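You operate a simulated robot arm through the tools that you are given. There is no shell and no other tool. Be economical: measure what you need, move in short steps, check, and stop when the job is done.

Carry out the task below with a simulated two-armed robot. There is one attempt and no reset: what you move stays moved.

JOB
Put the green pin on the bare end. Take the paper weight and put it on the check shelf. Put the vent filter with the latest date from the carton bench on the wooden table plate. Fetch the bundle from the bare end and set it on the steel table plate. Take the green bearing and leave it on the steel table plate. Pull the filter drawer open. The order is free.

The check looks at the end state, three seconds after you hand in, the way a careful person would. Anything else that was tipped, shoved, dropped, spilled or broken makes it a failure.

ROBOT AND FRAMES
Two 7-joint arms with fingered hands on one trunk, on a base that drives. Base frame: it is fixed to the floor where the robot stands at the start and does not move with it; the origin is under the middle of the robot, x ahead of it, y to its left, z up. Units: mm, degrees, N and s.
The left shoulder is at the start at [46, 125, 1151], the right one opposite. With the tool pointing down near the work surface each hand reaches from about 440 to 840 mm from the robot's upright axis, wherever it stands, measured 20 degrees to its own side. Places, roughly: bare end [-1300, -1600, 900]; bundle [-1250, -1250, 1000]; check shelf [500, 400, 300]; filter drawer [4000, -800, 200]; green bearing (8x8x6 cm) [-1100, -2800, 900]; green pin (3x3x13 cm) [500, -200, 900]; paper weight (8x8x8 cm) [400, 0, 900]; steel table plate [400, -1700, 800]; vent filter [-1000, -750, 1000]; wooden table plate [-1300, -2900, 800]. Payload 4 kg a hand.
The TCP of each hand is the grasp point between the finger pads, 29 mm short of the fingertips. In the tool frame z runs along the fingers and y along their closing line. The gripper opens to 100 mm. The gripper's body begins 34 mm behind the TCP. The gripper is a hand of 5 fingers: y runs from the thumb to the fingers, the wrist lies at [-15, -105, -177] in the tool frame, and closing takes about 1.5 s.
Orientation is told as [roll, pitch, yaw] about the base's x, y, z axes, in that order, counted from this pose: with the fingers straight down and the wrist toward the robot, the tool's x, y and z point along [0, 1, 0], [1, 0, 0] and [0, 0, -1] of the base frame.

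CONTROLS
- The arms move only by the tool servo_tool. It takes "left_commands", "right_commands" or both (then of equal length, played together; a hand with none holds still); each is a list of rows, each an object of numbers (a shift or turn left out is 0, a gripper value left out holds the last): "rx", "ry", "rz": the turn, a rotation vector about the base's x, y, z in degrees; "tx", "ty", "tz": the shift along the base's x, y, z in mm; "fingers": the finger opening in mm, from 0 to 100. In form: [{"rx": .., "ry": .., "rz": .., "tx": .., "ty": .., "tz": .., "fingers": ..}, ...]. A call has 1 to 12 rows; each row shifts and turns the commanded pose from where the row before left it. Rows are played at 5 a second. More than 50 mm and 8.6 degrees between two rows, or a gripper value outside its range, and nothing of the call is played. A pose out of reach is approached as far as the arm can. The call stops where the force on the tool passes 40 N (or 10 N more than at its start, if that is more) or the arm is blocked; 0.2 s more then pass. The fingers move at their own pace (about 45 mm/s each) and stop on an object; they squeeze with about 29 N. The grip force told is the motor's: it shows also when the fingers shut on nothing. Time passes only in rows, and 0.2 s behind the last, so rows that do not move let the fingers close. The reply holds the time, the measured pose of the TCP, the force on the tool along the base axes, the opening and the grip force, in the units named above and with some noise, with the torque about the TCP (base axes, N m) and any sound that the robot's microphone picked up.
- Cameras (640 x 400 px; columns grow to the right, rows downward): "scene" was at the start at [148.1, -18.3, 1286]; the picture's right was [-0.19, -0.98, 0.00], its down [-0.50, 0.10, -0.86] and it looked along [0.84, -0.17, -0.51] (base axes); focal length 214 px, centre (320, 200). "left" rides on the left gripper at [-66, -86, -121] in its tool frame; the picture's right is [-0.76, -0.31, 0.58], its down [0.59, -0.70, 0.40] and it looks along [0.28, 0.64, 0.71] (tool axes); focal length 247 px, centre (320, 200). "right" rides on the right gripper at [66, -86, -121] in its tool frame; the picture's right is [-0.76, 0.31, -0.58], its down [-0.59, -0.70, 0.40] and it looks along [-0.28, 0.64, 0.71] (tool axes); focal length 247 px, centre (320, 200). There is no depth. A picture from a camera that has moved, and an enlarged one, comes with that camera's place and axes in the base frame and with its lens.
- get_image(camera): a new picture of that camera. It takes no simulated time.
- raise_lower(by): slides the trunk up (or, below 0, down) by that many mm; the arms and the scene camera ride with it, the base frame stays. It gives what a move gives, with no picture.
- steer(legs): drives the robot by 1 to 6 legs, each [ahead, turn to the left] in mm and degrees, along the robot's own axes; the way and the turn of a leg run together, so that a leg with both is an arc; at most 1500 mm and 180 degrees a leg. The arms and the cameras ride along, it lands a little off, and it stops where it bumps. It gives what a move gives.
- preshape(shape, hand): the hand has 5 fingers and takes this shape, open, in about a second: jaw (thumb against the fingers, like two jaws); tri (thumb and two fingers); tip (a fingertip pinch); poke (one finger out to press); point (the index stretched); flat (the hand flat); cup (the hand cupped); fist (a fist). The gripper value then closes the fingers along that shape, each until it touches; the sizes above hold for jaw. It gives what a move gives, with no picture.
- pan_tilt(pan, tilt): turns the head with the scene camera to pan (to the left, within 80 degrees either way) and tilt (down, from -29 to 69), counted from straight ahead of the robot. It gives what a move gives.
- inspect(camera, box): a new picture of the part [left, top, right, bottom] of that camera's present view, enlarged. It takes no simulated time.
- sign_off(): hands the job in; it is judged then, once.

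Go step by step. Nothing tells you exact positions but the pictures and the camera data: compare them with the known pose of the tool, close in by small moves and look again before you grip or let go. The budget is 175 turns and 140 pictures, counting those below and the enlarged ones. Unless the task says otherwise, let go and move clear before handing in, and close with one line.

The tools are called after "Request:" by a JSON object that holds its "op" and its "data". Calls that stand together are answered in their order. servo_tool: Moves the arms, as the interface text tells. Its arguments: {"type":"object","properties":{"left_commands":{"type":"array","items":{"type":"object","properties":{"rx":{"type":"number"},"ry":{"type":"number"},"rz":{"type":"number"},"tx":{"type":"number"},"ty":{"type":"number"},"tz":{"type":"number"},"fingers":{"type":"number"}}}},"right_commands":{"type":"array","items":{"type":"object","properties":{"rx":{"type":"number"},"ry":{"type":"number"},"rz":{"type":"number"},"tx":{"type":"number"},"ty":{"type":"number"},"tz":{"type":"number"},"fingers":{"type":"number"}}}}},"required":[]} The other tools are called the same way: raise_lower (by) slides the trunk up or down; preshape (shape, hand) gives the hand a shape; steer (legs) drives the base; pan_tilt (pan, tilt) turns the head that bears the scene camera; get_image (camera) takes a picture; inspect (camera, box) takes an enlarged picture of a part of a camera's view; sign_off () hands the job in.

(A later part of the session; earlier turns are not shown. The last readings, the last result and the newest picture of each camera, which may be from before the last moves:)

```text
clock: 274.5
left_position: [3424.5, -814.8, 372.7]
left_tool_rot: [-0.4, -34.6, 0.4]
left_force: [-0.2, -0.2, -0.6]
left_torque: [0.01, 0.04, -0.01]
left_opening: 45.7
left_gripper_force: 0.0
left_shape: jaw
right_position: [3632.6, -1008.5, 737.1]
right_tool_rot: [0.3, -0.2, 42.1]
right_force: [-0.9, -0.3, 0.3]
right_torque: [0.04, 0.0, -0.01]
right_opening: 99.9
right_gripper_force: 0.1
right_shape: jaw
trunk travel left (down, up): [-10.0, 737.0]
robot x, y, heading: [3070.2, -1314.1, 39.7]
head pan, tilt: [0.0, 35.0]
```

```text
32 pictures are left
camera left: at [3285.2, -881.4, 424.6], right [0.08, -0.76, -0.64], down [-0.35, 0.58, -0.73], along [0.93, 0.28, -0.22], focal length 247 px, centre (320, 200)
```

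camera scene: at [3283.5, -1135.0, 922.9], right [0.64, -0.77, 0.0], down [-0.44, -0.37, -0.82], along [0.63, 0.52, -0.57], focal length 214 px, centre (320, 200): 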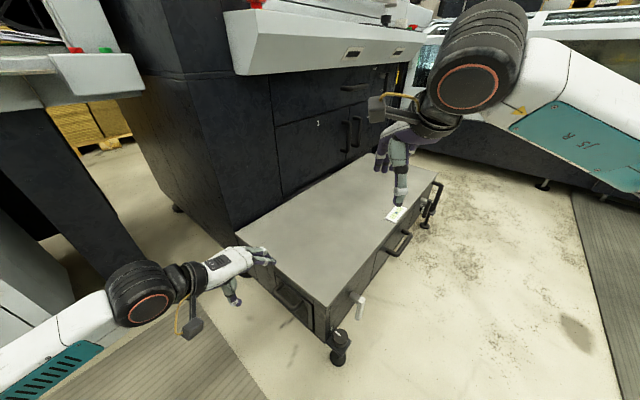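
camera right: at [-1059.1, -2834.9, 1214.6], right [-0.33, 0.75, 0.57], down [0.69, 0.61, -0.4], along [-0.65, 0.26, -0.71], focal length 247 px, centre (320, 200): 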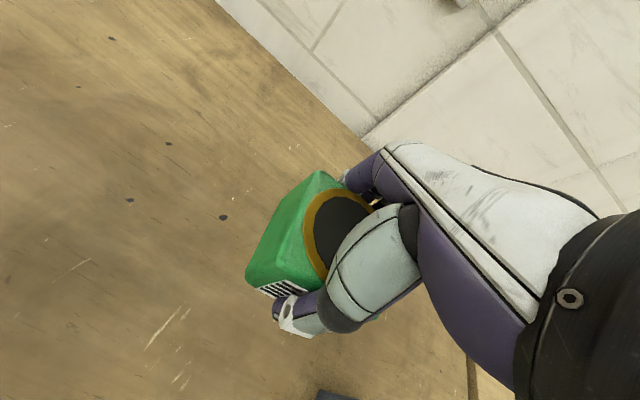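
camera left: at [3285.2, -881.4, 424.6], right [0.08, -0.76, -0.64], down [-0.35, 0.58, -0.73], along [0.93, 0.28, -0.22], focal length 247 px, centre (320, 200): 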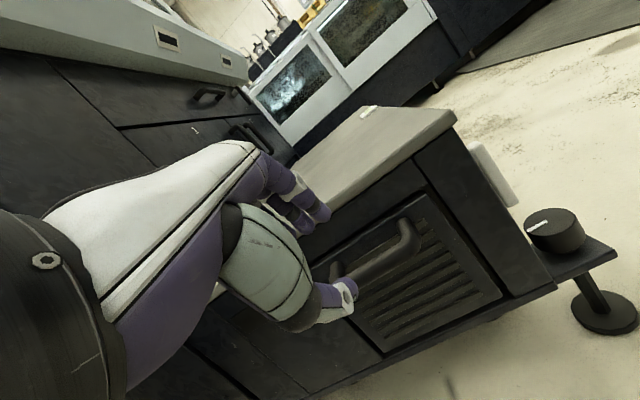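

The bar projects where expected. I'll advance three-quarters of the way along the finger direction and check.

Request:
{"op": "servo_tool", "data": {"left_commands": [{"tx": 14, "tz": -20}, {"tx": 14, "tz": -20}, {"tx": 12, "tz": -17}, {}]}}

Request:
{"op": "inspect", "data": {"camera": "left", "box": [240, 150, 480, 330]}}

```text
clock: 275.5
left_position: [3465.9, -816.8, 315.6]
left_tool_rot: [-0.5, -34.7, 0.4]
left_force: [-1.2, 0.9, 0.5]
left_torque: [-0.04, 0.0, -0.06]
left_opening: 45.6
left_gripper_force: 0.1
left_shape: jaw
right_position: [3632.6, -1009.6, 736.5]
right_tool_rot: [0.3, -0.2, 42.1]
right_force: [-0.4, 0.7, 0.6]
right_torque: [-0.01, -0.03, 0.02]
right_opening: 99.7
right_gripper_force: 0.0
right_shape: jaw
trunk travel left (down, up): [-10.0, 737.0]
robot x, y, heading: [3067.3, -1309.1, 39.5]
head pan, tilt: [0.0, 35.0]
```

```text
2.22 times, centred on (360, 240) of left
camera zoom: at [3325.8, -881.7, 367.4], right [0.08, -0.76, -0.64], down [-0.35, 0.58, -0.73], along [0.93, 0.28, -0.22], focal length 549 px, centre (231, 111)
```

zoom: 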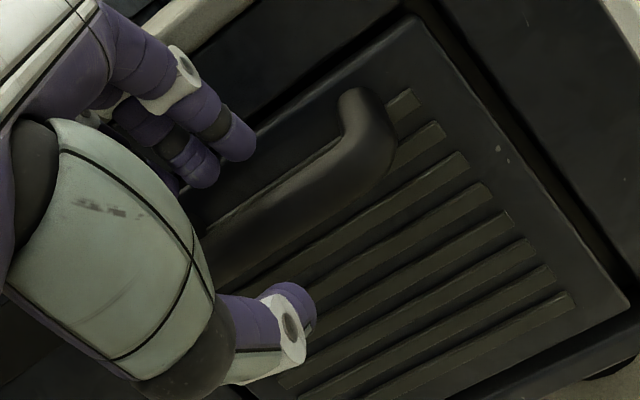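

The bar lies between fingers and thumb. I'll advance a little more and close on it.

Request:
{"op": "servo_tool", "data": {"left_commands": [{"tx": 8, "tz": -12}, {"tx": 6, "tz": -8}, {"fingers": 0}, {}, {}, {}, {}]}}

Request:
{"op": "inspect", "data": {"camera": "left", "box": [240, 150, 480, 330]}}

```text
clock: 277.1
left_position: [3478.8, -815.9, 295.6]
left_tool_rot: [-0.6, -34.5, 0.4]
left_force: [3.3, 0.9, -4.0]
left_torque: [0.2, -0.04, -0.03]
left_opening: 8.5
left_gripper_force: 29.1
left_shape: jaw
right_position: [3634.1, -1008.0, 736.7]
right_tool_rot: [0.3, -0.2, 42.1]
right_force: [-0.6, -0.6, 0.3]
right_torque: [-0.01, 0.02, 0.0]
right_opening: 99.9
right_gripper_force: 0.1
right_shape: jaw
trunk travel left (down, up): [-10.0, 737.0]
robot x, y, heading: [3068.1, -1313.5, 39.8]
head pan, tilt: [0.0, 35.0]
```

```text
2.22 times, centred on (360, 240) of left
camera zoom: at [3339.1, -881.5, 347.6], right [0.08, -0.76, -0.64], down [-0.35, 0.58, -0.73], along [0.93, 0.28, -0.22], focal length 549 px, centre (231, 111)
```

zoom: 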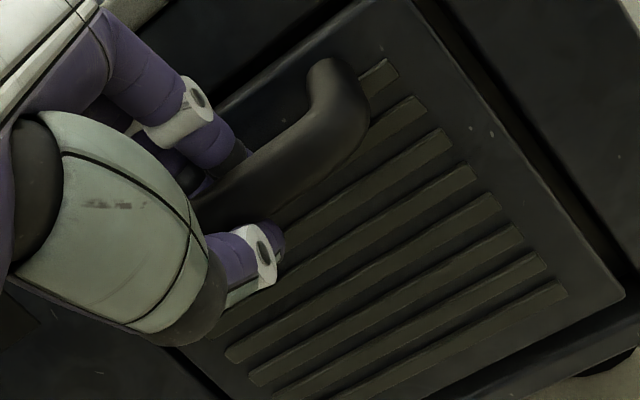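

Gripped around the bar. I'll pull gently straight back along −x and watch the force.

Request:
{"op": "servo_tool", "data": {"left_commands": [{"tx": -6}, {"tx": -6}, {"tx": -6}, {"tx": -6}, {}]}}

Request:
{"op": "inspect", "data": {"camera": "left", "box": [240, 150, 480, 330]}}

```text
clock: 278.1
left_position: [3455.9, -816.6, 288.9]
left_tool_rot: [-0.5, -33.7, 0.4]
left_force: [13.7, 5.3, -22.3]
left_torque: [0.8, -0.58, 0.36]
left_opening: 6.2
left_gripper_force: 28.7
left_shape: jaw
right_position: [3633.5, -1008.8, 735.4]
right_tool_rot: [0.3, -0.1, 42.1]
right_force: [1.3, 0.7, -0.4]
right_torque: [0.01, 0.01, 0.01]
right_opening: 99.8
right_gripper_force: 0.0
right_shape: jaw
trunk travel left (down, up): [-10.0, 737.0]
robot x, y, heading: [3070.0, -1308.9, 39.8]
head pan, tilt: [0.0, 35.0]
stopped in row 4 (left hand): the force on the tool passed its limit (the readings are from after the stop); the commanded pose is now the measured one
```

```text
2.22 times, centred on (360, 240) of left
camera zoom: at [3315.7, -881.9, 343.8], right [0.07, -0.76, -0.64], down [-0.36, 0.58, -0.73], along [0.93, 0.28, -0.24], focal length 549 px, centre (231, 111)
```

zoom: 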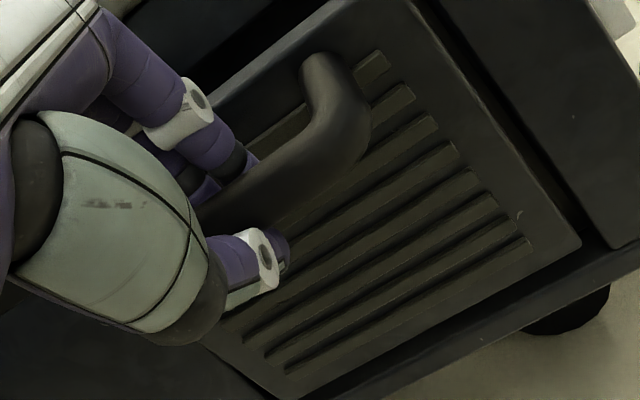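

The drawer slid out about 20 mm, so it's a real drawer. There's some vertical load, so I'll relieve that and keep pulling.

Request:
{"op": "servo_tool", "data": {"left_commands": [{"tz": 4}, {}, {"tx": -8, "tz": 1}, {"tx": -8}, {"tx": -8}, {"tx": -8}, {"tx": -8}, {}]}}

Request:
{"op": "get_image", "data": {"camera": "scene"}}

```text
clock: 278.4
left_position: [3453.1, -816.3, 288.6]
left_tool_rot: [-0.3, -33.2, 0.4]
left_force: [13.9, 4.2, -21.2]
left_torque: [0.68, -0.55, 0.26]
left_opening: 6.3
left_gripper_force: 29.1
left_shape: jaw
right_position: [3634.0, -1007.2, 735.6]
right_tool_rot: [0.3, -0.2, 42.2]
right_force: [0.6, 0.1, -0.4]
right_torque: [-0.02, 0.01, 0.01]
right_opening: 99.6
right_gripper_force: 0.0
right_shape: jaw
trunk travel left (down, up): [-10.0, 737.0]
robot x, y, heading: [3069.0, -1309.6, 39.5]
head pan, tilt: [0.0, 35.0]
stopped in row 1 (left hand): the force on the tool passed its limit (the readings are from after the stop); the commanded pose is now the measured one
```

```text
28 pictures are left
camera scene: at [3285.0, -1134.2, 922.3], right [0.64, -0.77, 0.0], down [-0.44, -0.37, -0.82], along [0.63, 0.52, -0.58], focal length 214 px, centre (320, 200)
```

scene: 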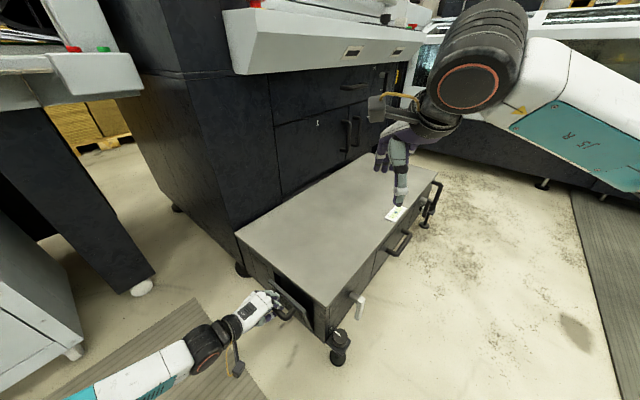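

The load pulls the hand down, so the hand should go lower, not higher. I'll correct that and continue.

Request:
{"op": "servo_tool", "data": {"left_commands": [{"tz": -3}, {"tz": -2}, {"tx": -6}, {"tx": -6}, {"tx": -6}, {}]}}

```text
clock: 279.6
left_position: [3437.1, -815.8, 282.6]
left_tool_rot: [-0.4, -33.1, 0.2]
left_force: [18.2, 5.0, -20.0]
left_torque: [1.16, -0.82, 0.63]
left_opening: 5.1
left_gripper_force: 29.0
left_shape: jaw
right_position: [3634.2, -1009.2, 736.8]
right_tool_rot: [0.4, -0.2, 42.1]
right_force: [0.1, -0.4, -1.2]
right_torque: [0.01, 0.04, 0.01]
right_opening: 99.8
right_gripper_force: 0.0
right_shape: jaw
trunk travel left (down, up): [-10.0, 737.0]
robot x, y, heading: [3072.0, -1311.0, 39.4]
head pan, tilt: [0.0, 35.0]
stopped in row 5 (left hand): the force on the tool passed its limit (the readings are from after the stop); the commanded pose is now the measured one
```

It moves, but the tilted fingers tend to slip along the bar. With the handle now clear of the top, I'll open, look, and regrip with a more vertical hand.

Request:
{"op": "servo_tool", "data": {"left_commands": [{"fingers": 60}, {}, {}]}}

Request:
{"op": "get_image", "data": {"camera": "left"}}

```text
clock: 280.4
left_position: [3437.6, -816.1, 284.0]
left_tool_rot: [-0.4, -33.2, 0.5]
left_force: [-1.3, -0.1, 0.2]
left_torque: [-0.01, -0.05, 0.02]
left_opening: 58.9
left_gripper_force: 0.0
left_shape: jaw
right_position: [3634.0, -1010.1, 738.1]
right_tool_rot: [0.3, -0.2, 42.1]
right_force: [0.6, 0.9, -0.6]
right_torque: [-0.02, -0.01, 0.03]
right_opening: 100.0
right_gripper_force: 0.1
right_shape: jaw
trunk travel left (down, up): [-10.0, 737.0]
robot x, y, heading: [3071.3, -1310.6, 39.2]
head pan, tilt: [0.0, 35.0]
```

```text
27 pictures are left
camera left: at [3298.4, -882.7, 340.5], right [0.06, -0.76, -0.65], down [-0.37, 0.58, -0.72], along [0.93, 0.29, -0.25], focal length 247 px, centre (320, 200)
```

left: 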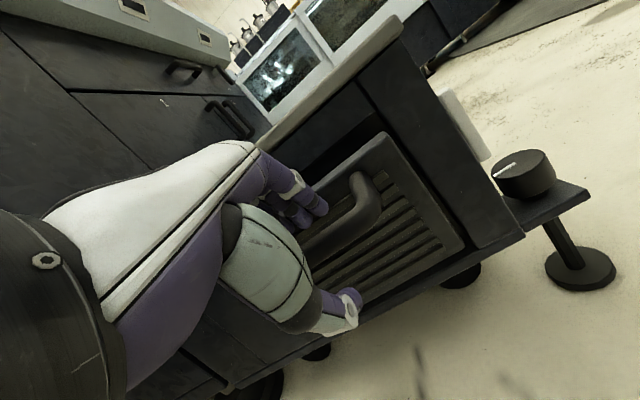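

I'll rotate the hand about the bar to nearly vertical while open, then close again so the fingers hook behind the bar.

Request:
{"op": "servo_tool", "data": {"left_commands": [{"ry": 7, "tx": -2}, {"ry": 7, "tx": -2}, {"ry": 7, "tx": -1}, {"ry": 7}, {}]}}

Request:
{"op": "get_image", "data": {"camera": "left"}}

```text
clock: 281.8
left_position: [3436.5, -813.8, 290.3]
left_tool_rot: [0.2, -6.3, 0.4]
left_force: [-4.3, -1.3, 20.2]
left_torque: [0.87, -0.98, 0.12]
left_opening: 60.2
left_gripper_force: 0.1
left_shape: jaw
right_position: [3633.5, -1009.9, 737.9]
right_tool_rot: [0.4, -0.4, 42.2]
right_force: [-0.2, -0.2, -0.4]
right_torque: [0.02, 0.01, 0.01]
right_opening: 99.8
right_gripper_force: 0.0
right_shape: jaw
trunk travel left (down, up): [-10.0, 737.0]
robot x, y, heading: [3071.5, -1309.6, 39.4]
head pan, tilt: [0.0, 35.0]
stopped in row 5 (left hand): the force on the tool passed its limit (the readings are from after the stop); the commanded pose is now the measured one
```

```text
26 pictures are left
camera left: at [3337.5, -881.1, 403.7], right [-0.24, -0.76, -0.61], down [-0.66, 0.59, -0.47], along [0.71, 0.29, -0.64], focal length 247 px, centre (320, 200)
```

left: 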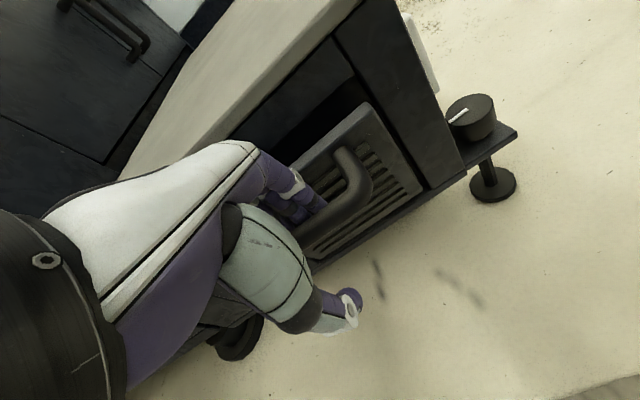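

The bar lies between fingers and thumb but the hand presses down on it. I'll raise it slightly, close, and pull.

Request:
{"op": "servo_tool", "data": {"left_commands": [{"tz": 8}, {"fingers": 0}, {}, {}, {}]}}

Request:
{"op": "servo_tool", "data": {"left_commands": [{"tx": -8}, {"tx": -8}, {"tx": -8}, {"tx": -8}, {}]}}

Request:
{"op": "get_image", "data": {"camera": "left"}}

```text
clock: 283.0
left_position: [3433.5, -814.5, 295.5]
left_tool_rot: [0.1, -5.6, 0.4]
left_force: [0.6, 1.1, -0.1]
left_torque: [0.03, -0.01, -0.09]
left_opening: 15.7
left_gripper_force: 15.8
left_shape: jaw
right_position: [3632.3, -1008.8, 736.9]
right_tool_rot: [0.3, -0.3, 42.1]
right_force: [0.3, 1.0, -1.2]
right_torque: [0.0, 0.0, -0.04]
right_opening: 99.6
right_gripper_force: 0.0
right_shape: jaw
trunk travel left (down, up): [-10.0, 737.0]
robot x, y, heading: [3064.2, -1310.8, 39.6]
head pan, tilt: [0.0, 35.0]
```

```text
clock: 284.2
left_position: [3401.8, -815.4, 296.2]
left_tool_rot: [0.0, -5.7, 0.4]
left_force: [0.4, 0.0, 0.4]
left_torque: [-0.01, -0.03, -0.01]
left_opening: 11.4
left_gripper_force: 28.7
left_shape: jaw
right_position: [3633.3, -1008.5, 736.6]
right_tool_rot: [0.3, -0.2, 42.1]
right_force: [0.1, -1.0, -0.1]
right_torque: [-0.01, 0.0, 0.03]
right_opening: 99.6
right_gripper_force: 0.1
right_shape: jaw
trunk travel left (down, up): [-10.0, 737.0]
robot x, y, heading: [3068.3, -1310.9, 39.8]
head pan, tilt: [0.0, 35.0]
```

```text
25 pictures are left
camera left: at [3303.8, -881.8, 408.8], right [-0.24, -0.76, -0.6], down [-0.66, 0.58, -0.47], along [0.71, 0.29, -0.65], focal length 247 px, centre (320, 200)
```

left: 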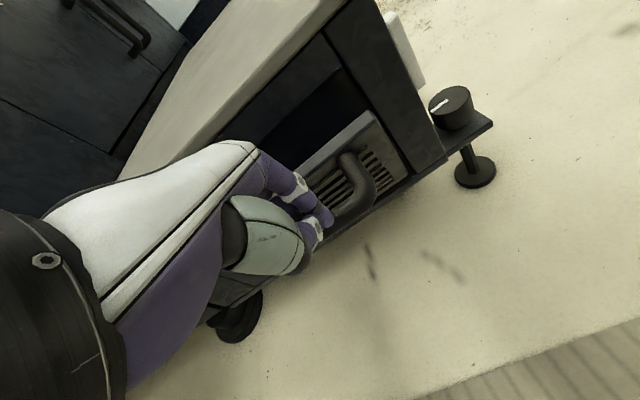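

The drawer follows with almost no force. I'll continue pulling out.

Request:
{"op": "servo_tool", "data": {"left_commands": [{"tx": -12}, {"tx": -12}, {"tx": -12}, {"tx": -12}, {"tx": -12}, {"tx": -12}, {}]}}

Request:
{"op": "get_image", "data": {"camera": "scene"}}

```text
clock: 285.8
left_position: [3329.8, -814.5, 295.2]
left_tool_rot: [0.0, -5.8, 0.4]
left_force: [0.7, -0.2, 0.1]
left_torque: [0.01, -0.03, 0.03]
left_opening: 11.4
left_gripper_force: 29.0
left_shape: jaw
right_position: [3632.4, -1008.6, 737.1]
right_tool_rot: [0.3, -0.3, 42.1]
right_force: [0.5, -0.2, 0.1]
right_torque: [0.01, 0.01, 0.0]
right_opening: 99.9
right_gripper_force: 0.0
right_shape: jaw
trunk travel left (down, up): [-10.0, 737.0]
robot x, y, heading: [3068.5, -1312.0, 39.6]
head pan, tilt: [0.0, 35.0]
```

```text
24 pictures are left
camera scene: at [3283.8, -1135.3, 922.9], right [0.64, -0.77, 0.0], down [-0.44, -0.37, -0.82], along [0.63, 0.52, -0.57], focal length 214 px, centre (320, 200)
```

scene: 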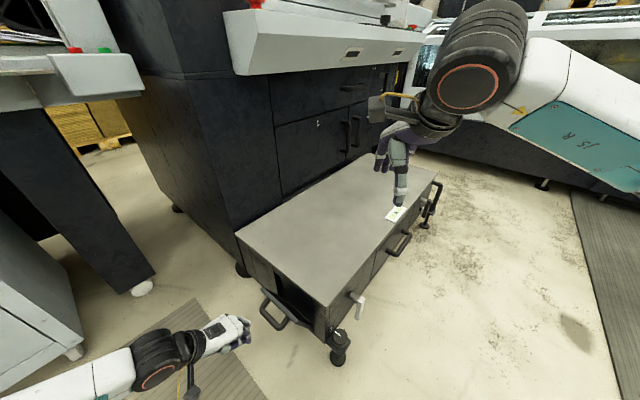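

The hand slipped off; the drawer stands perhaps 70 mm open. I'll locate the handle again.

Request:
{"op": "get_image", "data": {"camera": "left"}}

Request:
{"op": "inspect", "data": {"camera": "scene", "box": [200, 220, 380, 370]}}

```text
23 pictures are left
camera left: at [3231.9, -881.6, 408.9], right [-0.24, -0.76, -0.6], down [-0.66, 0.58, -0.47], along [0.71, 0.29, -0.65], focal length 247 px, centre (320, 200)
```

left: 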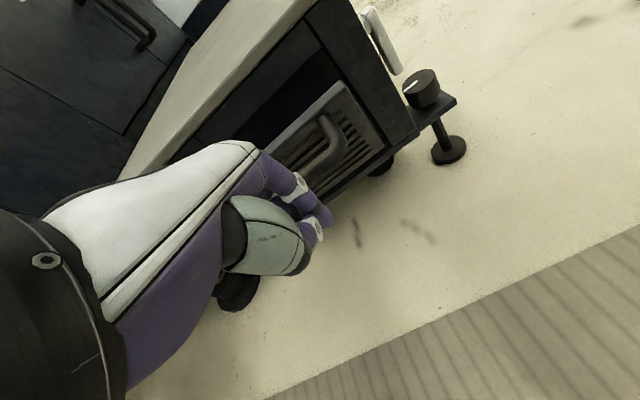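

```text
2.67 times, centred on (290, 295) of scene
camera zoom: at [3283.8, -1135.3, 922.9], right [0.64, -0.77, 0.0], down [-0.44, -0.37, -0.82], along [0.63, 0.52, -0.57], focal length 572 px, centre (400, -53)
```

zoom: 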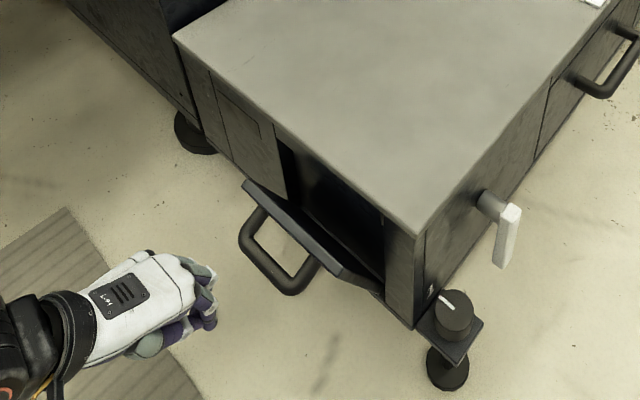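

The handle bar is lower than I assumed: about [3428,−816,270], with the drawer 60 mm out, so I only held it by the fingertips. I'll regrip deeper with a moderate tilt.

Request:
{"op": "servo_tool", "data": {"left_commands": [{"tz": 40, "fingers": 45}, {"ry": -6, "tx": 20, "tz": 7}, {"ry": -7, "tx": 22}, {"ry": -6, "tx": 22}, {}]}}

Request:
{"op": "servo_tool", "data": {"left_commands": [{"tx": 11, "tz": -23}, {"tx": 11, "tz": -23}, {}]}}

Request:
{"op": "inspect", "data": {"camera": "left", "box": [220, 100, 460, 330]}}

```text
clock: 287.0
left_position: [3393.1, -814.8, 341.9]
left_tool_rot: [-0.2, -24.7, 0.4]
left_force: [0.0, -0.7, 0.4]
left_torque: [0.0, -0.04, -0.03]
left_opening: 44.7
left_gripper_force: 0.1
left_shape: jaw
right_position: [3631.4, -1008.0, 736.5]
right_tool_rot: [0.3, -0.2, 42.1]
right_force: [-0.1, 0.1, 0.7]
right_torque: [0.01, -0.02, 0.0]
right_opening: 99.7
right_gripper_force: 0.2
right_shape: jaw
trunk travel left (down, up): [-10.0, 737.0]
robot x, y, heading: [3067.4, -1309.9, 39.7]
head pan, tilt: [0.0, 35.0]
```

```text
clock: 287.8
left_position: [3415.5, -814.8, 296.7]
left_tool_rot: [-0.2, -24.7, 0.3]
left_force: [-0.8, 1.3, -0.5]
left_torque: [0.01, -0.05, 0.02]
left_opening: 44.7
left_gripper_force: 0.1
left_shape: jaw
right_position: [3633.5, -1009.8, 737.4]
right_tool_rot: [0.2, -0.3, 42.2]
right_force: [-0.7, -0.2, 0.3]
right_torque: [-0.02, -0.01, -0.01]
right_opening: 99.8
right_gripper_force: 0.1
right_shape: jaw
trunk travel left (down, up): [-10.0, 737.0]
robot x, y, heading: [3069.9, -1313.3, 39.7]
head pan, tilt: [0.0, 35.0]
```

```text
1.74 times, centred on (340, 215) of left
camera zoom: at [3287.0, -881.6, 372.1], right [-0.03, -0.76, -0.65], down [-0.48, 0.58, -0.66], along [0.88, 0.29, -0.38], focal length 430 px, centre (285, 174)
```

zoom: 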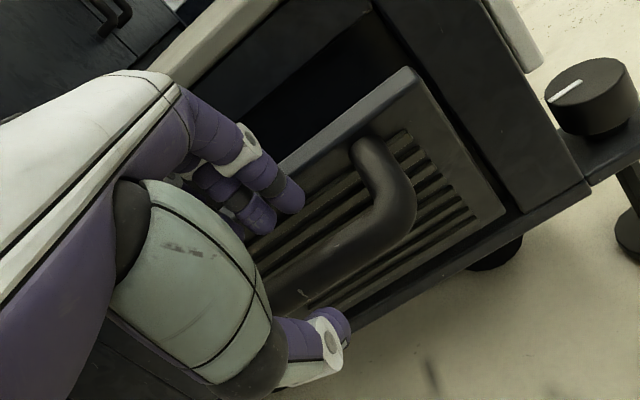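

The bar is between the jaws. I'll go deeper and close.

Request:
{"op": "servo_tool", "data": {"left_commands": [{"tx": 6, "tz": -12}, {"tx": 6, "tz": -12}, {"tz": -4}, {}]}}

Request:
{"op": "servo_tool", "data": {"left_commands": [{"fingers": 0}, {}, {}, {}, {}, {}]}}

Request:
{"op": "inspect", "data": {"camera": "left", "box": [220, 100, 460, 330]}}

```text
clock: 288.8
left_position: [3431.4, -813.1, 272.7]
left_tool_rot: [0.0, -25.1, 0.3]
left_force: [-13.9, 0.4, 28.2]
left_torque: [1.28, -1.4, 0.65]
left_opening: 45.3
left_gripper_force: 0.2
left_shape: jaw
right_position: [3631.5, -1010.8, 738.3]
right_tool_rot: [0.4, -0.4, 42.1]
right_force: [0.7, -0.6, 0.0]
right_torque: [-0.03, -0.03, -0.03]
right_opening: 99.8
right_gripper_force: 0.1
right_shape: jaw
trunk travel left (down, up): [-10.0, 737.0]
robot x, y, heading: [3067.4, -1309.6, 39.9]
head pan, tilt: [0.0, 35.0]
```

```text
clock: 290.2
left_position: [3428.4, -815.4, 268.7]
left_tool_rot: [-0.1, -24.8, 0.5]
left_force: [2.1, 1.0, 4.5]
left_torque: [0.58, -0.55, 0.42]
left_opening: 16.0
left_gripper_force: 28.9
left_shape: jaw
right_position: [3633.8, -1008.9, 736.7]
right_tool_rot: [0.4, -0.3, 42.0]
right_force: [-0.1, -0.5, -0.1]
right_torque: [-0.03, 0.01, 0.0]
right_opening: 99.8
right_gripper_force: 0.0
right_shape: jaw
trunk travel left (down, up): [-10.0, 737.0]
robot x, y, heading: [3072.1, -1311.0, 39.6]
head pan, tilt: [0.0, 35.0]
```

```text
1.74 times, centred on (340, 215) of left
camera zoom: at [3299.8, -882.0, 344.5], right [-0.03, -0.76, -0.65], down [-0.48, 0.58, -0.66], along [0.88, 0.29, -0.38], focal length 430 px, centre (285, 174)
```

zoom: 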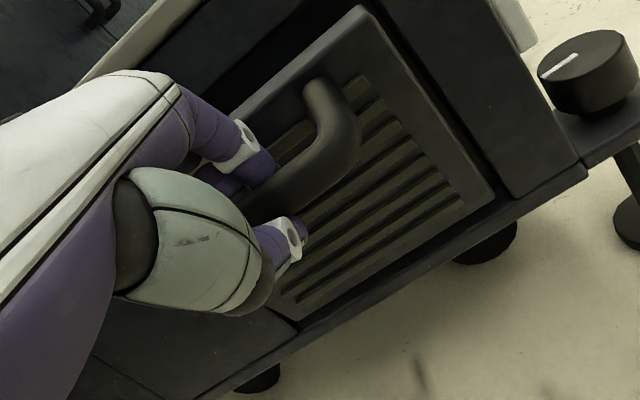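

Now a solid grip (16 mm, the bar's diameter). Pulling.

Request:
{"op": "servo_tool", "data": {"left_commands": [{"tx": -8}, {"tx": -8}, {"tx": -8}, {"tx": -8}, {"tx": -8}, {"tx": -8}, {}]}}

```text
clock: 290.9
left_position: [3409.6, -815.5, 262.3]
left_tool_rot: [-0.4, -23.8, 0.3]
left_force: [19.5, 5.9, -23.7]
left_torque: [0.38, 0.09, 0.49]
left_opening: 14.9
left_gripper_force: 29.5
left_shape: jaw
right_position: [3634.5, -1010.0, 735.1]
right_tool_rot: [0.4, -0.1, 42.0]
right_force: [0.5, 0.7, -0.2]
right_torque: [-0.01, -0.03, 0.01]
right_opening: 100.0
right_gripper_force: 0.1
right_shape: jaw
trunk travel left (down, up): [-10.0, 737.0]
robot x, y, heading: [3069.8, -1308.4, 39.5]
head pan, tilt: [0.0, 35.0]
stopped in row 3 (left hand): the force on the tool passed its limit (the readings are from after the stop); the commanded pose is now the measured one
```

The force pattern (always dragging down as it comes out) suggests this panel tilts about its bottom edge rather than slides. I'll look closely before going on.

Request:
{"op": "inspect", "data": {"camera": "scene", "box": [220, 240, 360, 360]}}

Request:
{"op": "inspect", "data": {"camera": "left", "box": [270, 60, 530, 290]}}

```text
3.33 times, centred on (290, 300) of scene
camera zoom: at [3285.5, -1134.4, 921.9], right [0.64, -0.77, 0.0], down [-0.44, -0.37, -0.82], along [0.63, 0.52, -0.58], focal length 715 px, centre (420, -133)
```

zoom: 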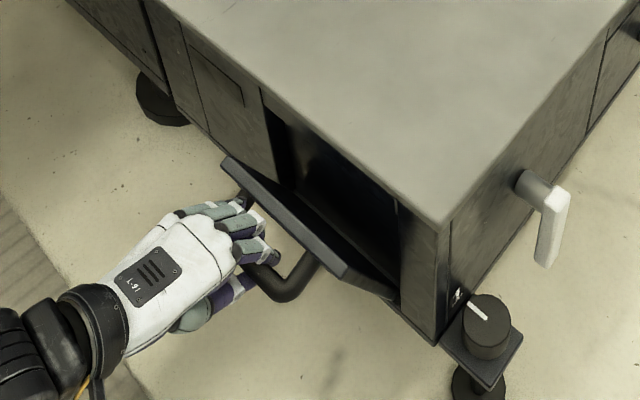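

```text
1.74 times, centred on (400, 175) of left
camera zoom: at [3283.7, -882.4, 339.8], right [-0.04, -0.76, -0.65], down [-0.49, 0.58, -0.65], along [0.87, 0.29, -0.39], focal length 430 px, centre (181, 244)
```

zoom: 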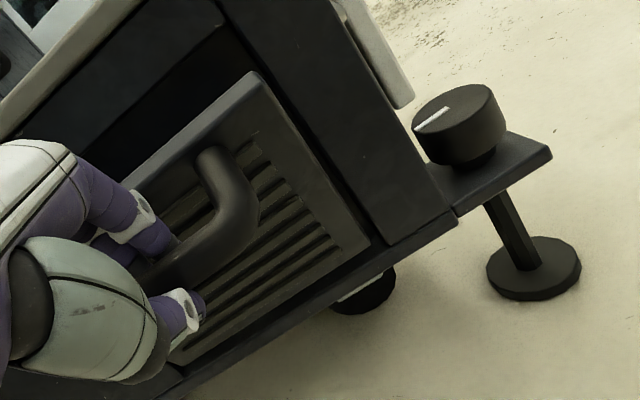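

It's a bottom-hinged louvered flap with an empty cavity behind it, not a drawer. So the filter drawer is the side drawer at x≈4000, as the hint says. I'll push the flap closed along its arc first.

Request:
{"op": "servo_tool", "data": {"left_commands": [{"tz": -2}, {"tx": 8, "tz": 3}, {"tx": 8, "tz": 3}, {"tx": 8, "tz": 3}, {"tx": 8, "tz": 3}, {"tx": 8, "tz": 2.5}, {"tx": 8, "tz": 2.5}, {"tx": 8, "tz": 2}, {}]}}

```text
clock: 292.9
left_position: [3466.6, -815.2, 283.1]
left_tool_rot: [-0.1, -24.3, 0.4]
left_force: [-1.4, 2.2, 5.7]
left_torque: [0.05, -0.04, -0.1]
left_opening: 13.7
left_gripper_force: 29.2
left_shape: jaw
right_position: [3634.5, -1009.6, 738.3]
right_tool_rot: [0.3, -0.3, 42.0]
right_force: [0.2, 0.2, -0.1]
right_torque: [-0.02, -0.01, 0.0]
right_opening: 99.8
right_gripper_force: 0.0
right_shape: jaw
trunk travel left (down, up): [-10.0, 737.0]
robot x, y, heading: [3069.0, -1307.6, 39.5]
head pan, tilt: [0.0, 35.0]
```

Request:
{"op": "servo_tool", "data": {"left_commands": [{"tx": 6, "tz": 1.5}, {"tx": 6, "tz": 1.5}, {"tx": 5, "tz": 1}, {"tx": 5, "tz": 1}, {"tx": 4}, {"tx": 4}, {}]}}

Request:
{"op": "inspect", "data": {"camera": "left", "box": [230, 60, 530, 310]}}

```text
clock: 293.8
left_position: [3477.3, -815.5, 280.9]
left_tool_rot: [-0.2, -23.2, 0.4]
left_force: [-17.5, -4.9, 5.7]
left_torque: [0.5, -0.5, 0.14]
left_opening: 11.7
left_gripper_force: 29.0
left_shape: jaw
right_position: [3631.4, -1009.2, 736.9]
right_tool_rot: [0.4, -0.3, 42.1]
right_force: [0.5, 0.8, 0.2]
right_torque: [0.0, -0.04, -0.02]
right_opening: 99.6
right_gripper_force: 0.0
right_shape: jaw
trunk travel left (down, up): [-10.0, 737.0]
robot x, y, heading: [3069.2, -1312.0, 39.7]
head pan, tilt: [0.0, 35.0]
stopped in row 4 (left hand): the force on the tool passed its limit (the readings are from after the stop); the commanded pose is now the measured one
```

```text
1.60 times, centred on (380, 185) of left
camera zoom: at [3350.9, -882.7, 358.8], right [-0.05, -0.76, -0.65], down [-0.49, 0.58, -0.64], along [0.87, 0.29, -0.4], focal length 395 px, centre (224, 224)
```

zoom: 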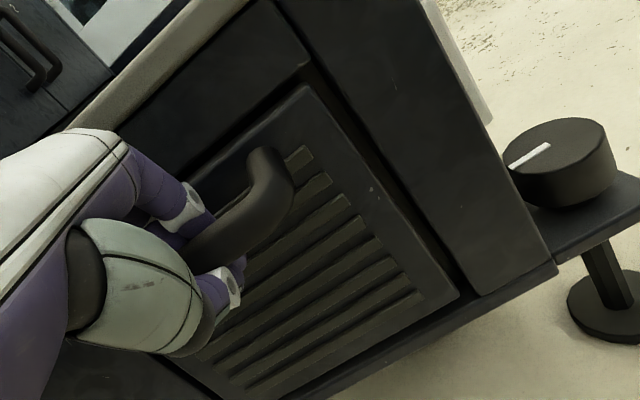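

The flap looks closed again. I'll release and withdraw upward along the finger direction.

Request:
{"op": "servo_tool", "data": {"left_commands": [{"fingers": 40}, {}, {}, {"tx": -6, "tz": 14}, {"tx": -8, "tz": 18}, {"tx": -12, "tz": 28}, {"tx": -18, "tz": 40}, {"tx": -20, "tz": 40}, {"tz": 40}]}}

Request:
{"op": "inspect", "data": {"camera": "left", "box": [260, 160, 600, 380]}}

```text
clock: 295.8
left_position: [3415.8, -815.2, 461.5]
left_tool_rot: [-0.1, -23.4, 0.4]
left_force: [0.2, 0.5, 0.1]
left_torque: [0.0, 0.01, -0.02]
left_opening: 39.5
left_gripper_force: 0.0
left_shape: jaw
right_position: [3632.9, -1009.6, 736.7]
right_tool_rot: [0.2, -0.3, 42.1]
right_force: [0.1, -0.1, -0.2]
right_torque: [0.0, -0.01, 0.0]
right_opening: 99.7
right_gripper_force: 0.0
right_shape: jaw
trunk travel left (down, up): [-10.0, 737.0]
robot x, y, heading: [3067.7, -1310.5, 39.5]
head pan, tilt: [0.0, 35.0]
```

```text
1.82 times, centred on (430, 270) of left
camera zoom: at [3288.8, -882.1, 540.2], right [-0.05, -0.76, -0.65], down [-0.49, 0.58, -0.65], along [0.87, 0.29, -0.4], focal length 449 px, centre (120, 73)
```

zoom: 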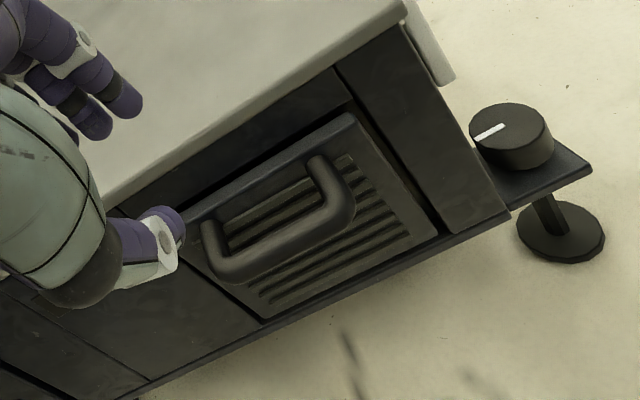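

The flap may still be slightly ajar. I'll close the fingers and push the handle bar home from the front.

Request:
{"op": "servo_tool", "data": {"left_commands": [{"fingers": 0, "tz": -40}, {"tz": -40}, {"tz": -45}, {"tz": -45}, {"tx": 8}, {"tx": 8}, {"tx": 6}, {"tx": 6}, {"tx": 6}, {"tx": 6}, {"tx": 6}, {}]}}

Request:
{"op": "inspect", "data": {"camera": "left", "box": [230, 60, 530, 310]}}

```text
clock: 298.4
left_position: [3461.3, -815.0, 291.3]
left_tool_rot: [-0.1, -23.4, 0.5]
left_force: [-12.0, -0.4, 6.8]
left_torque: [0.11, -0.12, 0.16]
left_opening: 0.1
left_gripper_force: 28.7
left_shape: jaw
right_position: [3632.2, -1009.5, 737.5]
right_tool_rot: [0.3, -0.3, 42.1]
right_force: [-1.5, -0.2, 0.8]
right_torque: [-0.02, 0.0, 0.03]
right_opening: 99.9
right_gripper_force: 0.0
right_shape: jaw
trunk travel left (down, up): [-10.0, 737.0]
robot x, y, heading: [3070.2, -1310.8, 39.5]
head pan, tilt: [0.0, 35.0]
```

```text
1.60 times, centred on (380, 185) of left
camera zoom: at [3334.3, -882.1, 369.8], right [-0.05, -0.76, -0.65], down [-0.49, 0.58, -0.65], along [0.87, 0.29, -0.4], focal length 395 px, centre (224, 224)
```

zoom: 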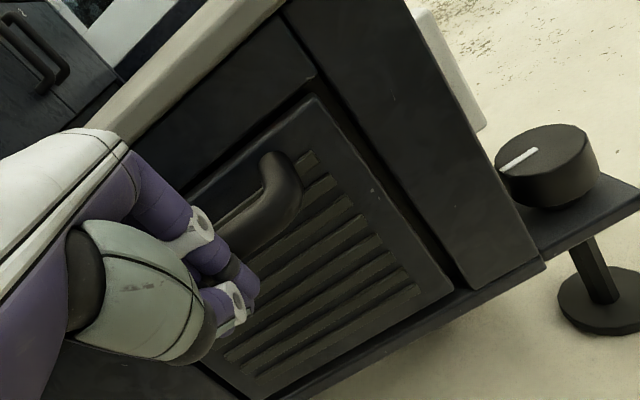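

Request:
{"op": "servo_tool", "data": {"left_commands": [{"tx": 5}, {"tx": 5}, {"tx": 5}, {"tx": 5}, {"tx": 5}, {}]}}

Request:
{"op": "servo_tool", "data": {"left_commands": [{"tx": -12}, {"tx": -12, "tz": 20}, {"tz": 40}, {"tz": 45}, {"tz": 45}, {"tz": 30}]}}

Request:
{"op": "inspect", "data": {"camera": "left", "box": [260, 160, 600, 380]}}

```text
clock: 298.8
left_position: [3463.2, -813.7, 289.8]
left_tool_rot: [0.1, -23.2, 0.6]
left_force: [-15.6, -2.0, 8.1]
left_torque: [0.02, -0.13, 0.01]
left_opening: 0.1
left_gripper_force: 29.1
left_shape: jaw
right_position: [3632.3, -1008.1, 737.8]
right_tool_rot: [0.4, -0.3, 42.2]
right_force: [-0.4, 0.4, 1.3]
right_torque: [-0.03, -0.02, 0.0]
right_opening: 99.8
right_gripper_force: 0.0
right_shape: jaw
trunk travel left (down, up): [-10.0, 737.0]
robot x, y, heading: [3069.4, -1312.9, 39.6]
head pan, tilt: [0.0, 35.0]
stopped in row 2 (left hand): the force on the tool passed its limit (the readings are from after the stop); the commanded pose is now the measured one
```

```text
clock: 300.2
left_position: [3440.3, -815.6, 471.0]
left_tool_rot: [-0.1, -23.2, 0.6]
left_force: [0.1, -0.8, -0.8]
left_torque: [0.01, -0.01, -0.01]
left_opening: 0.0
left_gripper_force: 29.0
left_shape: jaw
right_position: [3633.0, -1009.2, 736.8]
right_tool_rot: [0.3, -0.3, 42.1]
right_force: [-0.6, -0.2, 0.4]
right_torque: [0.02, 0.01, 0.01]
right_opening: 99.8
right_gripper_force: 0.0
right_shape: jaw
trunk travel left (down, up): [-10.0, 737.0]
robot x, y, heading: [3068.3, -1314.9, 39.6]
head pan, tilt: [0.0, 35.0]
```

```text
1.82 times, centred on (430, 270) of left
camera zoom: at [3314.1, -881.9, 549.9], right [-0.05, -0.76, -0.65], down [-0.49, 0.58, -0.64], along [0.87, 0.29, -0.4], focal length 449 px, centre (120, 73)
```

zoom: 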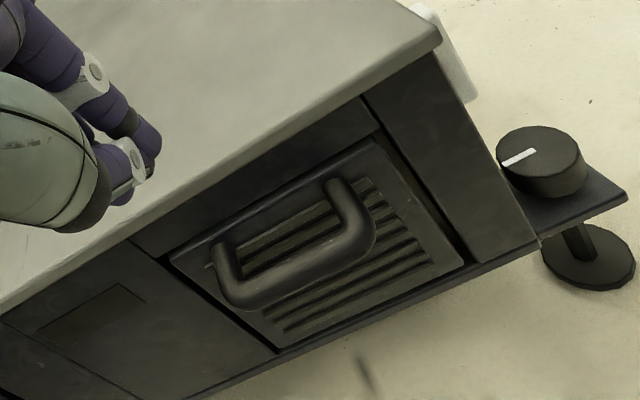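

The flap is flush again, as it was at the start. Next I'll drive round to face the side drawer with the bow handle.

Request:
{"op": "servo_tool", "data": {"left_commands": [{"tz": 45}, {"tz": 45}, {"tz": 45}, {"tz": 45, "ry": 7}, {"ry": 8}, {"ry": 8}]}}

Request:
{"op": "steer", "data": {"legs": [[0, -62], [820, 0], [0, 112]]}}

Request:
{"op": "pan_tilt", "data": {"pan": -10, "tilt": 45}}

Request:
{"op": "get_image", "data": {"camera": "scene"}}

```text
clock: 301.6
left_position: [3442.0, -815.0, 650.5]
left_tool_rot: [0.1, 0.0, 0.5]
left_force: [0.5, 0.2, -0.2]
left_torque: [0.03, 0.0, -0.04]
left_opening: 0.0
left_gripper_force: 28.8
left_shape: jaw
right_position: [3631.6, -1007.4, 736.6]
right_tool_rot: [0.2, -0.2, 42.2]
right_force: [-0.5, -0.3, 0.0]
right_torque: [-0.01, 0.01, 0.01]
right_opening: 99.7
right_gripper_force: 0.1
right_shape: jaw
trunk travel left (down, up): [-10.0, 737.0]
robot x, y, heading: [3067.6, -1311.2, 39.6]
head pan, tilt: [0.0, 35.0]
```

```text
clock: 313.5
left_position: [3680.5, -1018.7, 651.2]
left_tool_rot: [0.2, -0.2, 51.3]
left_force: [0.3, -0.8, -0.3]
left_torque: [0.0, 0.0, 0.0]
left_opening: 0.0
left_gripper_force: 28.9
left_shape: jaw
right_position: [3951.3, -992.5, 736.8]
right_tool_rot: [0.3, -0.2, 92.9]
right_force: [-0.7, -0.4, -0.6]
right_torque: [0.01, 0.04, 0.03]
right_opening: 100.0
right_gripper_force: 0.1
right_shape: jaw
trunk travel left (down, up): [-10.0, 737.0]
robot x, y, heading: [3825.1, -1622.3, 90.4]
head pan, tilt: [0.0, 35.0]
```

```text
clock: 314.2
left_position: [3679.8, -1019.1, 649.5]
left_tool_rot: [0.2, -0.1, 51.4]
left_force: [0.0, 0.4, 0.0]
left_torque: [-0.02, -0.02, 0.01]
left_opening: 0.0
left_gripper_force: 28.5
left_shape: jaw
right_position: [3951.7, -993.8, 737.1]
right_tool_rot: [0.5, -0.2, 92.9]
right_force: [1.4, 0.3, 1.0]
right_torque: [0.03, -0.01, 0.05]
right_opening: 99.8
right_gripper_force: 0.1
right_shape: jaw
trunk travel left (down, up): [-10.0, 737.0]
robot x, y, heading: [3830.3, -1622.4, 90.3]
head pan, tilt: [-10.0, 45.0]
```

```text
13 pictures are left
camera scene: at [3843.1, -1353.6, 908.1], right [0.99, -0.16, 0.0], down [-0.12, -0.7, -0.71], along [0.12, 0.7, -0.71], focal length 214 px, centre (320, 200)
```

scene: 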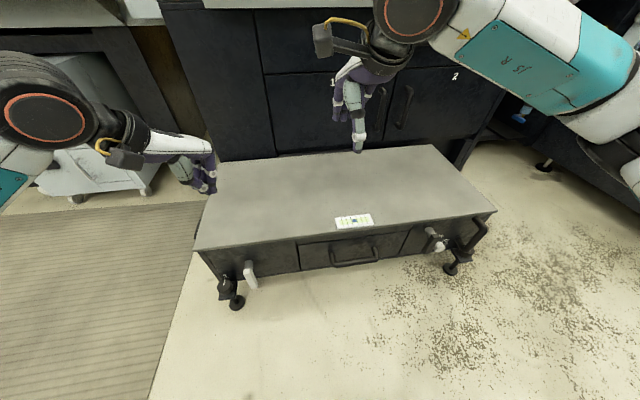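

The unit's side face is at y≈−945. The centre drawer spans z 116…306 and its bow handle bar is at about [4030,−1000,220], roughly 150 mm wide. I'll bring the right hand to a pre-grasp above and in front of it.

Request:
{"op": "servo_tool", "data": {"right_commands": [{"tx": 26, "ty": -16, "rz": -2.5, "fingers": 50}, {"tx": 26, "ty": -16, "rx": 5}, {"tx": 26, "ty": -15, "rx": 5}, {"tz": -45, "rx": 5}, {"tz": -45, "rx": 5}, {"tz": -45}, {"tz": -45}, {"tz": -45}, {"tz": -45}, {"tz": -45}, {"tz": -45}, {"tz": -40}]}}

Request:
{"op": "get_image", "data": {"camera": "right"}}

```text
clock: 316.8
left_position: [3679.3, -1018.2, 649.4]
left_tool_rot: [0.1, -0.2, 51.3]
left_force: [-0.5, -1.3, 0.6]
left_torque: [0.03, 0.0, 0.0]
left_opening: 0.0
left_gripper_force: 29.3
left_shape: jaw
right_position: [4030.2, -1041.1, 589.9]
right_tool_rot: [0.2, -20.3, 90.5]
right_force: [0.3, -0.6, 0.2]
right_torque: [0.02, -0.01, -0.01]
right_opening: 50.3
right_gripper_force: 0.1
right_shape: jaw
right hand out of reach, approached as far as the arm can: row 7, 8, 9, 10, 11, 12
trunk travel left (down, up): [-10.0, 737.0]
robot x, y, heading: [3833.6, -1625.6, 90.5]
head pan, tilt: [-10.0, 45.0]
```

```text
12 pictures are left
camera right: at [3965.3, -1163.1, 674.3], right [0.76, 0.1, 0.65], down [0.59, -0.52, -0.62], along [0.27, 0.85, -0.45], focal length 247 px, centre (320, 200)
```

right: 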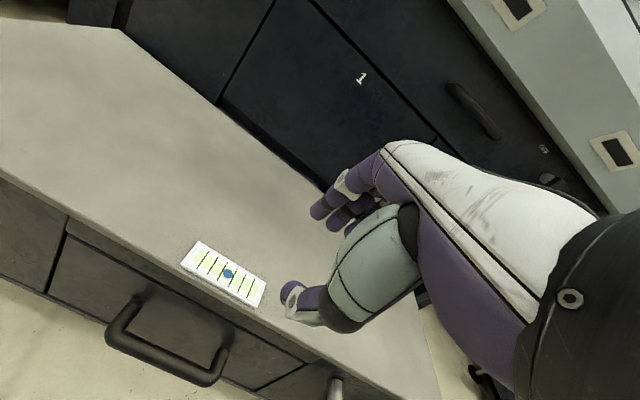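

The arm is too folded at this distance. I'll back up 130 mm and reach further forward instead.

Request:
{"op": "steer", "data": {"legs": [[-130, 0]]}}

Request:
{"op": "servo_tool", "data": {"right_commands": [{"tz": -45}, {"tz": -45}, {"ty": 30, "tz": -40}, {"ty": 30, "tz": -40}, {"ty": 30, "tz": -35}, {"ty": 28, "tz": -30}, {}]}}

Request:
{"op": "get_image", "data": {"camera": "right"}}

```text
clock: 318.1
left_position: [3681.6, -1148.8, 650.9]
left_tool_rot: [0.1, -0.2, 51.3]
left_force: [0.0, -0.1, 0.1]
left_torque: [-0.02, -0.02, 0.02]
left_opening: 0.1
left_gripper_force: 28.8
left_shape: jaw
right_position: [4030.8, -1171.2, 589.8]
right_tool_rot: [0.2, -20.3, 90.5]
right_force: [0.9, -0.3, 0.4]
right_torque: [0.03, 0.0, 0.02]
right_opening: 50.2
right_gripper_force: 0.0
right_shape: jaw
trunk travel left (down, up): [-10.0, 737.0]
robot x, y, heading: [3829.9, -1750.9, 90.1]
head pan, tilt: [-10.0, 45.0]
```

```text
clock: 319.7
left_position: [3681.8, -1149.4, 650.7]
left_tool_rot: [0.1, -0.2, 51.3]
left_force: [0.5, 0.1, 0.1]
left_torque: [0.02, 0.01, 0.04]
left_opening: 0.0
left_gripper_force: 28.7
left_shape: jaw
right_position: [4069.8, -1135.9, 547.9]
right_tool_rot: [0.2, -20.2, 90.5]
right_force: [-0.8, 0.4, -0.4]
right_torque: [0.0, 0.0, 0.0]
right_opening: 50.1
right_gripper_force: 0.2
right_shape: jaw
right hand out of reach, approached as far as the arm can: row 1, 2, 3, 4, 5, 6
trunk travel left (down, up): [-10.0, 737.0]
robot x, y, heading: [3832.1, -1753.9, 90.7]
head pan, tilt: [-10.0, 45.0]
```

```text
11 pictures are left
camera right: at [4006.5, -1258.4, 632.4], right [0.76, 0.1, 0.64], down [0.59, -0.52, -0.62], along [0.27, 0.85, -0.45], focal length 247 px, centre (320, 200)
```

right: 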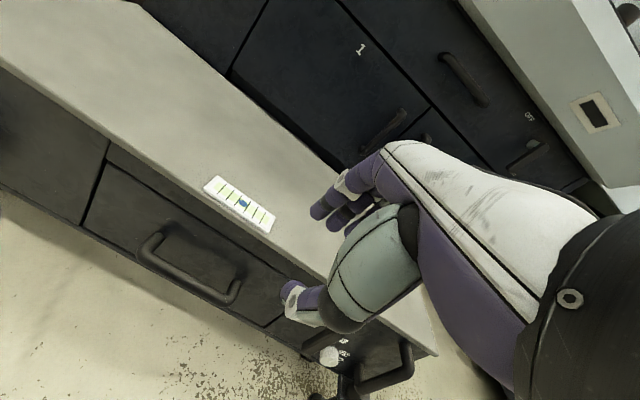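

The right arm reaches low only when it is more out to the side. I'll turn the base 20° left so that the handle lies farther to the right of the robot.

Request:
{"op": "steer", "data": {"legs": [[0, 20]]}}

Request:
{"op": "servo_tool", "data": {"right_commands": [{"tx": 40, "ty": -10, "rz": -7}, {"tx": 40, "ty": -10, "rz": -7}, {"tx": 40, "ty": -10, "rz": -6}, {"tx": 40, "ty": -10}, {"tx": 30}, {"tz": -40}, {"tz": -40}, {"tz": -40}, {"tz": -40}, {}]}}

```text
clock: 321.1
left_position: [3483.2, -1238.1, 650.5]
left_tool_rot: [0.0, -0.3, 71.6]
left_force: [0.0, 0.6, 1.3]
left_torque: [-0.01, 0.02, 0.01]
left_opening: 0.1
left_gripper_force: 28.8
left_shape: jaw
right_position: [3843.3, -1091.3, 548.3]
right_tool_rot: [0.2, -20.2, 110.7]
right_force: [-0.7, -0.3, 0.3]
right_torque: [-0.01, 0.0, -0.01]
right_opening: 50.1
right_gripper_force: 0.0
right_shape: jaw
trunk travel left (down, up): [-10.0, 737.0]
robot x, y, heading: [3829.3, -1752.4, 111.1]
head pan, tilt: [-10.0, 45.0]
```

```text
clock: 323.4
left_position: [3482.7, -1238.6, 650.8]
left_tool_rot: [0.1, -0.2, 71.6]
left_force: [0.2, -0.4, -0.2]
left_torque: [-0.02, 0.0, -0.03]
left_opening: 0.0
left_gripper_force: 28.7
left_shape: jaw
right_position: [4009.8, -1140.8, 365.5]
right_tool_rot: [1.8, -20.7, 99.7]
right_force: [1.1, -0.2, -0.2]
right_torque: [-0.02, -0.01, 0.02]
right_opening: 50.1
right_gripper_force: 0.1
right_shape: jaw
right hand out of reach, approached as far as the arm can: row 1, 2, 3
trunk travel left (down, up): [-10.0, 737.0]
robot x, y, heading: [3829.8, -1755.7, 111.0]
head pan, tilt: [-10.0, 45.0]
```

Reach works now. I'll correct the yaw, move to the pre-grasp in front of the handle, and look.

Request:
{"op": "servo_tool", "data": {"right_commands": [{"tx": 4, "ty": 25, "rz": -5}, {"tx": 4, "ty": 25, "rz": -4.5}, {"tx": 4, "ty": 25, "tz": -20}, {"tx": 4, "ty": 25, "tz": -20}, {"tz": -15}, {}]}}

Request:
{"op": "get_image", "data": {"camera": "right"}}

```text
clock: 324.8
left_position: [3482.5, -1238.7, 649.8]
left_tool_rot: [0.0, -0.2, 71.6]
left_force: [0.2, -0.1, 0.7]
left_torque: [-0.01, 0.0, 0.03]
left_opening: 0.0
left_gripper_force: 29.4
left_shape: jaw
right_position: [4024.8, -1097.1, 350.3]
right_tool_rot: [3.0, -20.2, 90.9]
right_force: [-0.1, 0.0, 0.4]
right_torque: [0.01, 0.01, 0.0]
right_opening: 50.1
right_gripper_force: 0.0
right_shape: jaw
right hand out of reach, approached as far as the arm can: row 2, 3, 4, 5
trunk travel left (down, up): [-10.0, 737.0]
robot x, y, heading: [3832.9, -1751.4, 110.8]
head pan, tilt: [-10.0, 45.0]
```

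```text
10 pictures are left
camera right: at [3967.7, -1219.8, 437.0], right [0.78, 0.12, 0.61], down [0.58, -0.5, -0.65], along [0.23, 0.86, -0.46], focal length 247 px, centre (320, 200)
```

right: 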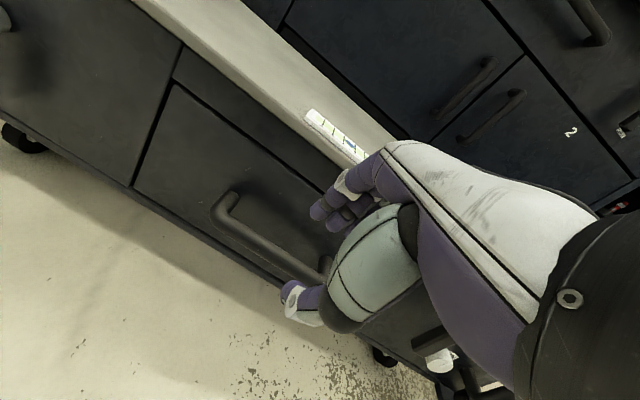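

The handle bar is at [4022,−1005,236]. The arm is still too folded, so I'll raise the trunk 80 mm for more room and come down again.

Request:
{"op": "raise_lower", "data": {"by": 80}}

Request:
{"op": "servo_tool", "data": {"right_commands": [{"tz": -30}, {"tz": -30}, {"tz": -30}, {"ty": 15, "tz": -15}, {"ty": 15, "tz": -10}, {"ty": 15, "tz": -5}, {}]}}

```text
clock: 325.9
left_position: [3481.5, -1235.7, 730.6]
left_tool_rot: [0.0, -0.2, 71.5]
left_force: [-1.0, -0.2, 0.1]
left_torque: [-0.01, -0.02, 0.01]
left_opening: 0.0
left_gripper_force: 28.8
left_shape: jaw
right_position: [4016.1, -1076.4, 482.0]
right_tool_rot: [5.7, -26.8, 90.0]
right_force: [0.8, 0.2, -1.6]
right_torque: [0.03, -0.01, -0.01]
right_opening: 50.0
right_gripper_force: 0.1
right_shape: jaw
trunk travel left (down, up): [-90.0, 657.0]
robot x, y, heading: [3826.8, -1749.5, 110.6]
head pan, tilt: [-10.0, 45.0]
```

```text
clock: 327.5
left_position: [3481.6, -1237.3, 731.0]
left_tool_rot: [0.1, -0.2, 71.6]
left_force: [-1.3, 0.2, 0.5]
left_torque: [0.0, -0.01, -0.03]
left_opening: 0.0
left_gripper_force: 28.6
left_shape: jaw
right_position: [4016.6, -1032.9, 363.2]
right_tool_rot: [5.6, -26.8, 90.0]
right_force: [-0.3, -0.4, -0.1]
right_torque: [0.02, 0.01, 0.02]
right_opening: 49.9
right_gripper_force: 0.1
right_shape: jaw
trunk travel left (down, up): [-90.0, 657.0]
robot x, y, heading: [3831.9, -1750.3, 110.8]
head pan, tilt: [-10.0, 45.0]
```

Now it reaches. Going to the pre-grasp, then advancing along the finger direction onto the bar.

Request:
{"op": "servo_tool", "data": {"right_commands": [{"tx": 5, "ty": -8, "tz": -25}, {"tz": -28}, {"ty": 9, "tz": -18}, {"ty": 9, "tz": -18}, {}]}}

Request:
{"op": "inspect", "data": {"camera": "right", "box": [160, 120, 420, 340]}}

```text
clock: 328.7
left_position: [3482.3, -1237.5, 730.4]
left_tool_rot: [0.1, -0.2, 71.6]
left_force: [0.6, -0.4, 0.4]
left_torque: [-0.02, -0.03, -0.03]
left_opening: 0.0
left_gripper_force: 29.0
left_shape: jaw
right_position: [4023.0, -1021.7, 274.4]
right_tool_rot: [5.5, -27.0, 90.0]
right_force: [0.9, -0.4, -0.3]
right_torque: [0.02, -0.02, -0.01]
right_opening: 49.9
right_gripper_force: 0.0
right_shape: jaw
trunk travel left (down, up): [-90.0, 657.0]
robot x, y, heading: [3829.8, -1753.3, 110.8]
head pan, tilt: [-10.0, 45.0]
```

```text
1.82 times, centred on (290, 230) of right
camera zoom: at [3969.5, -1155.2, 348.0], right [0.81, 0.05, 0.59], down [0.55, -0.42, -0.72], along [0.21, 0.91, -0.37], focal length 449 px, centre (374, 146)
```

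zoom: 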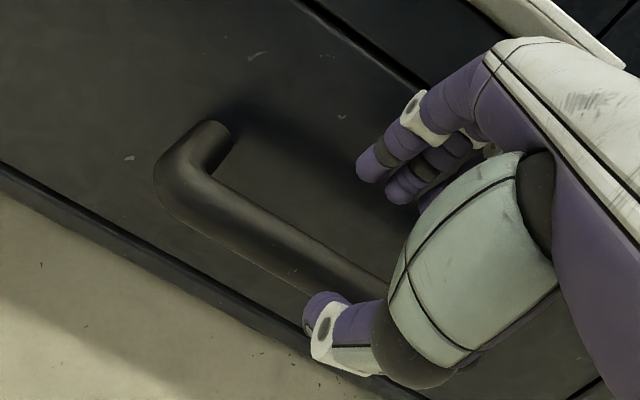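

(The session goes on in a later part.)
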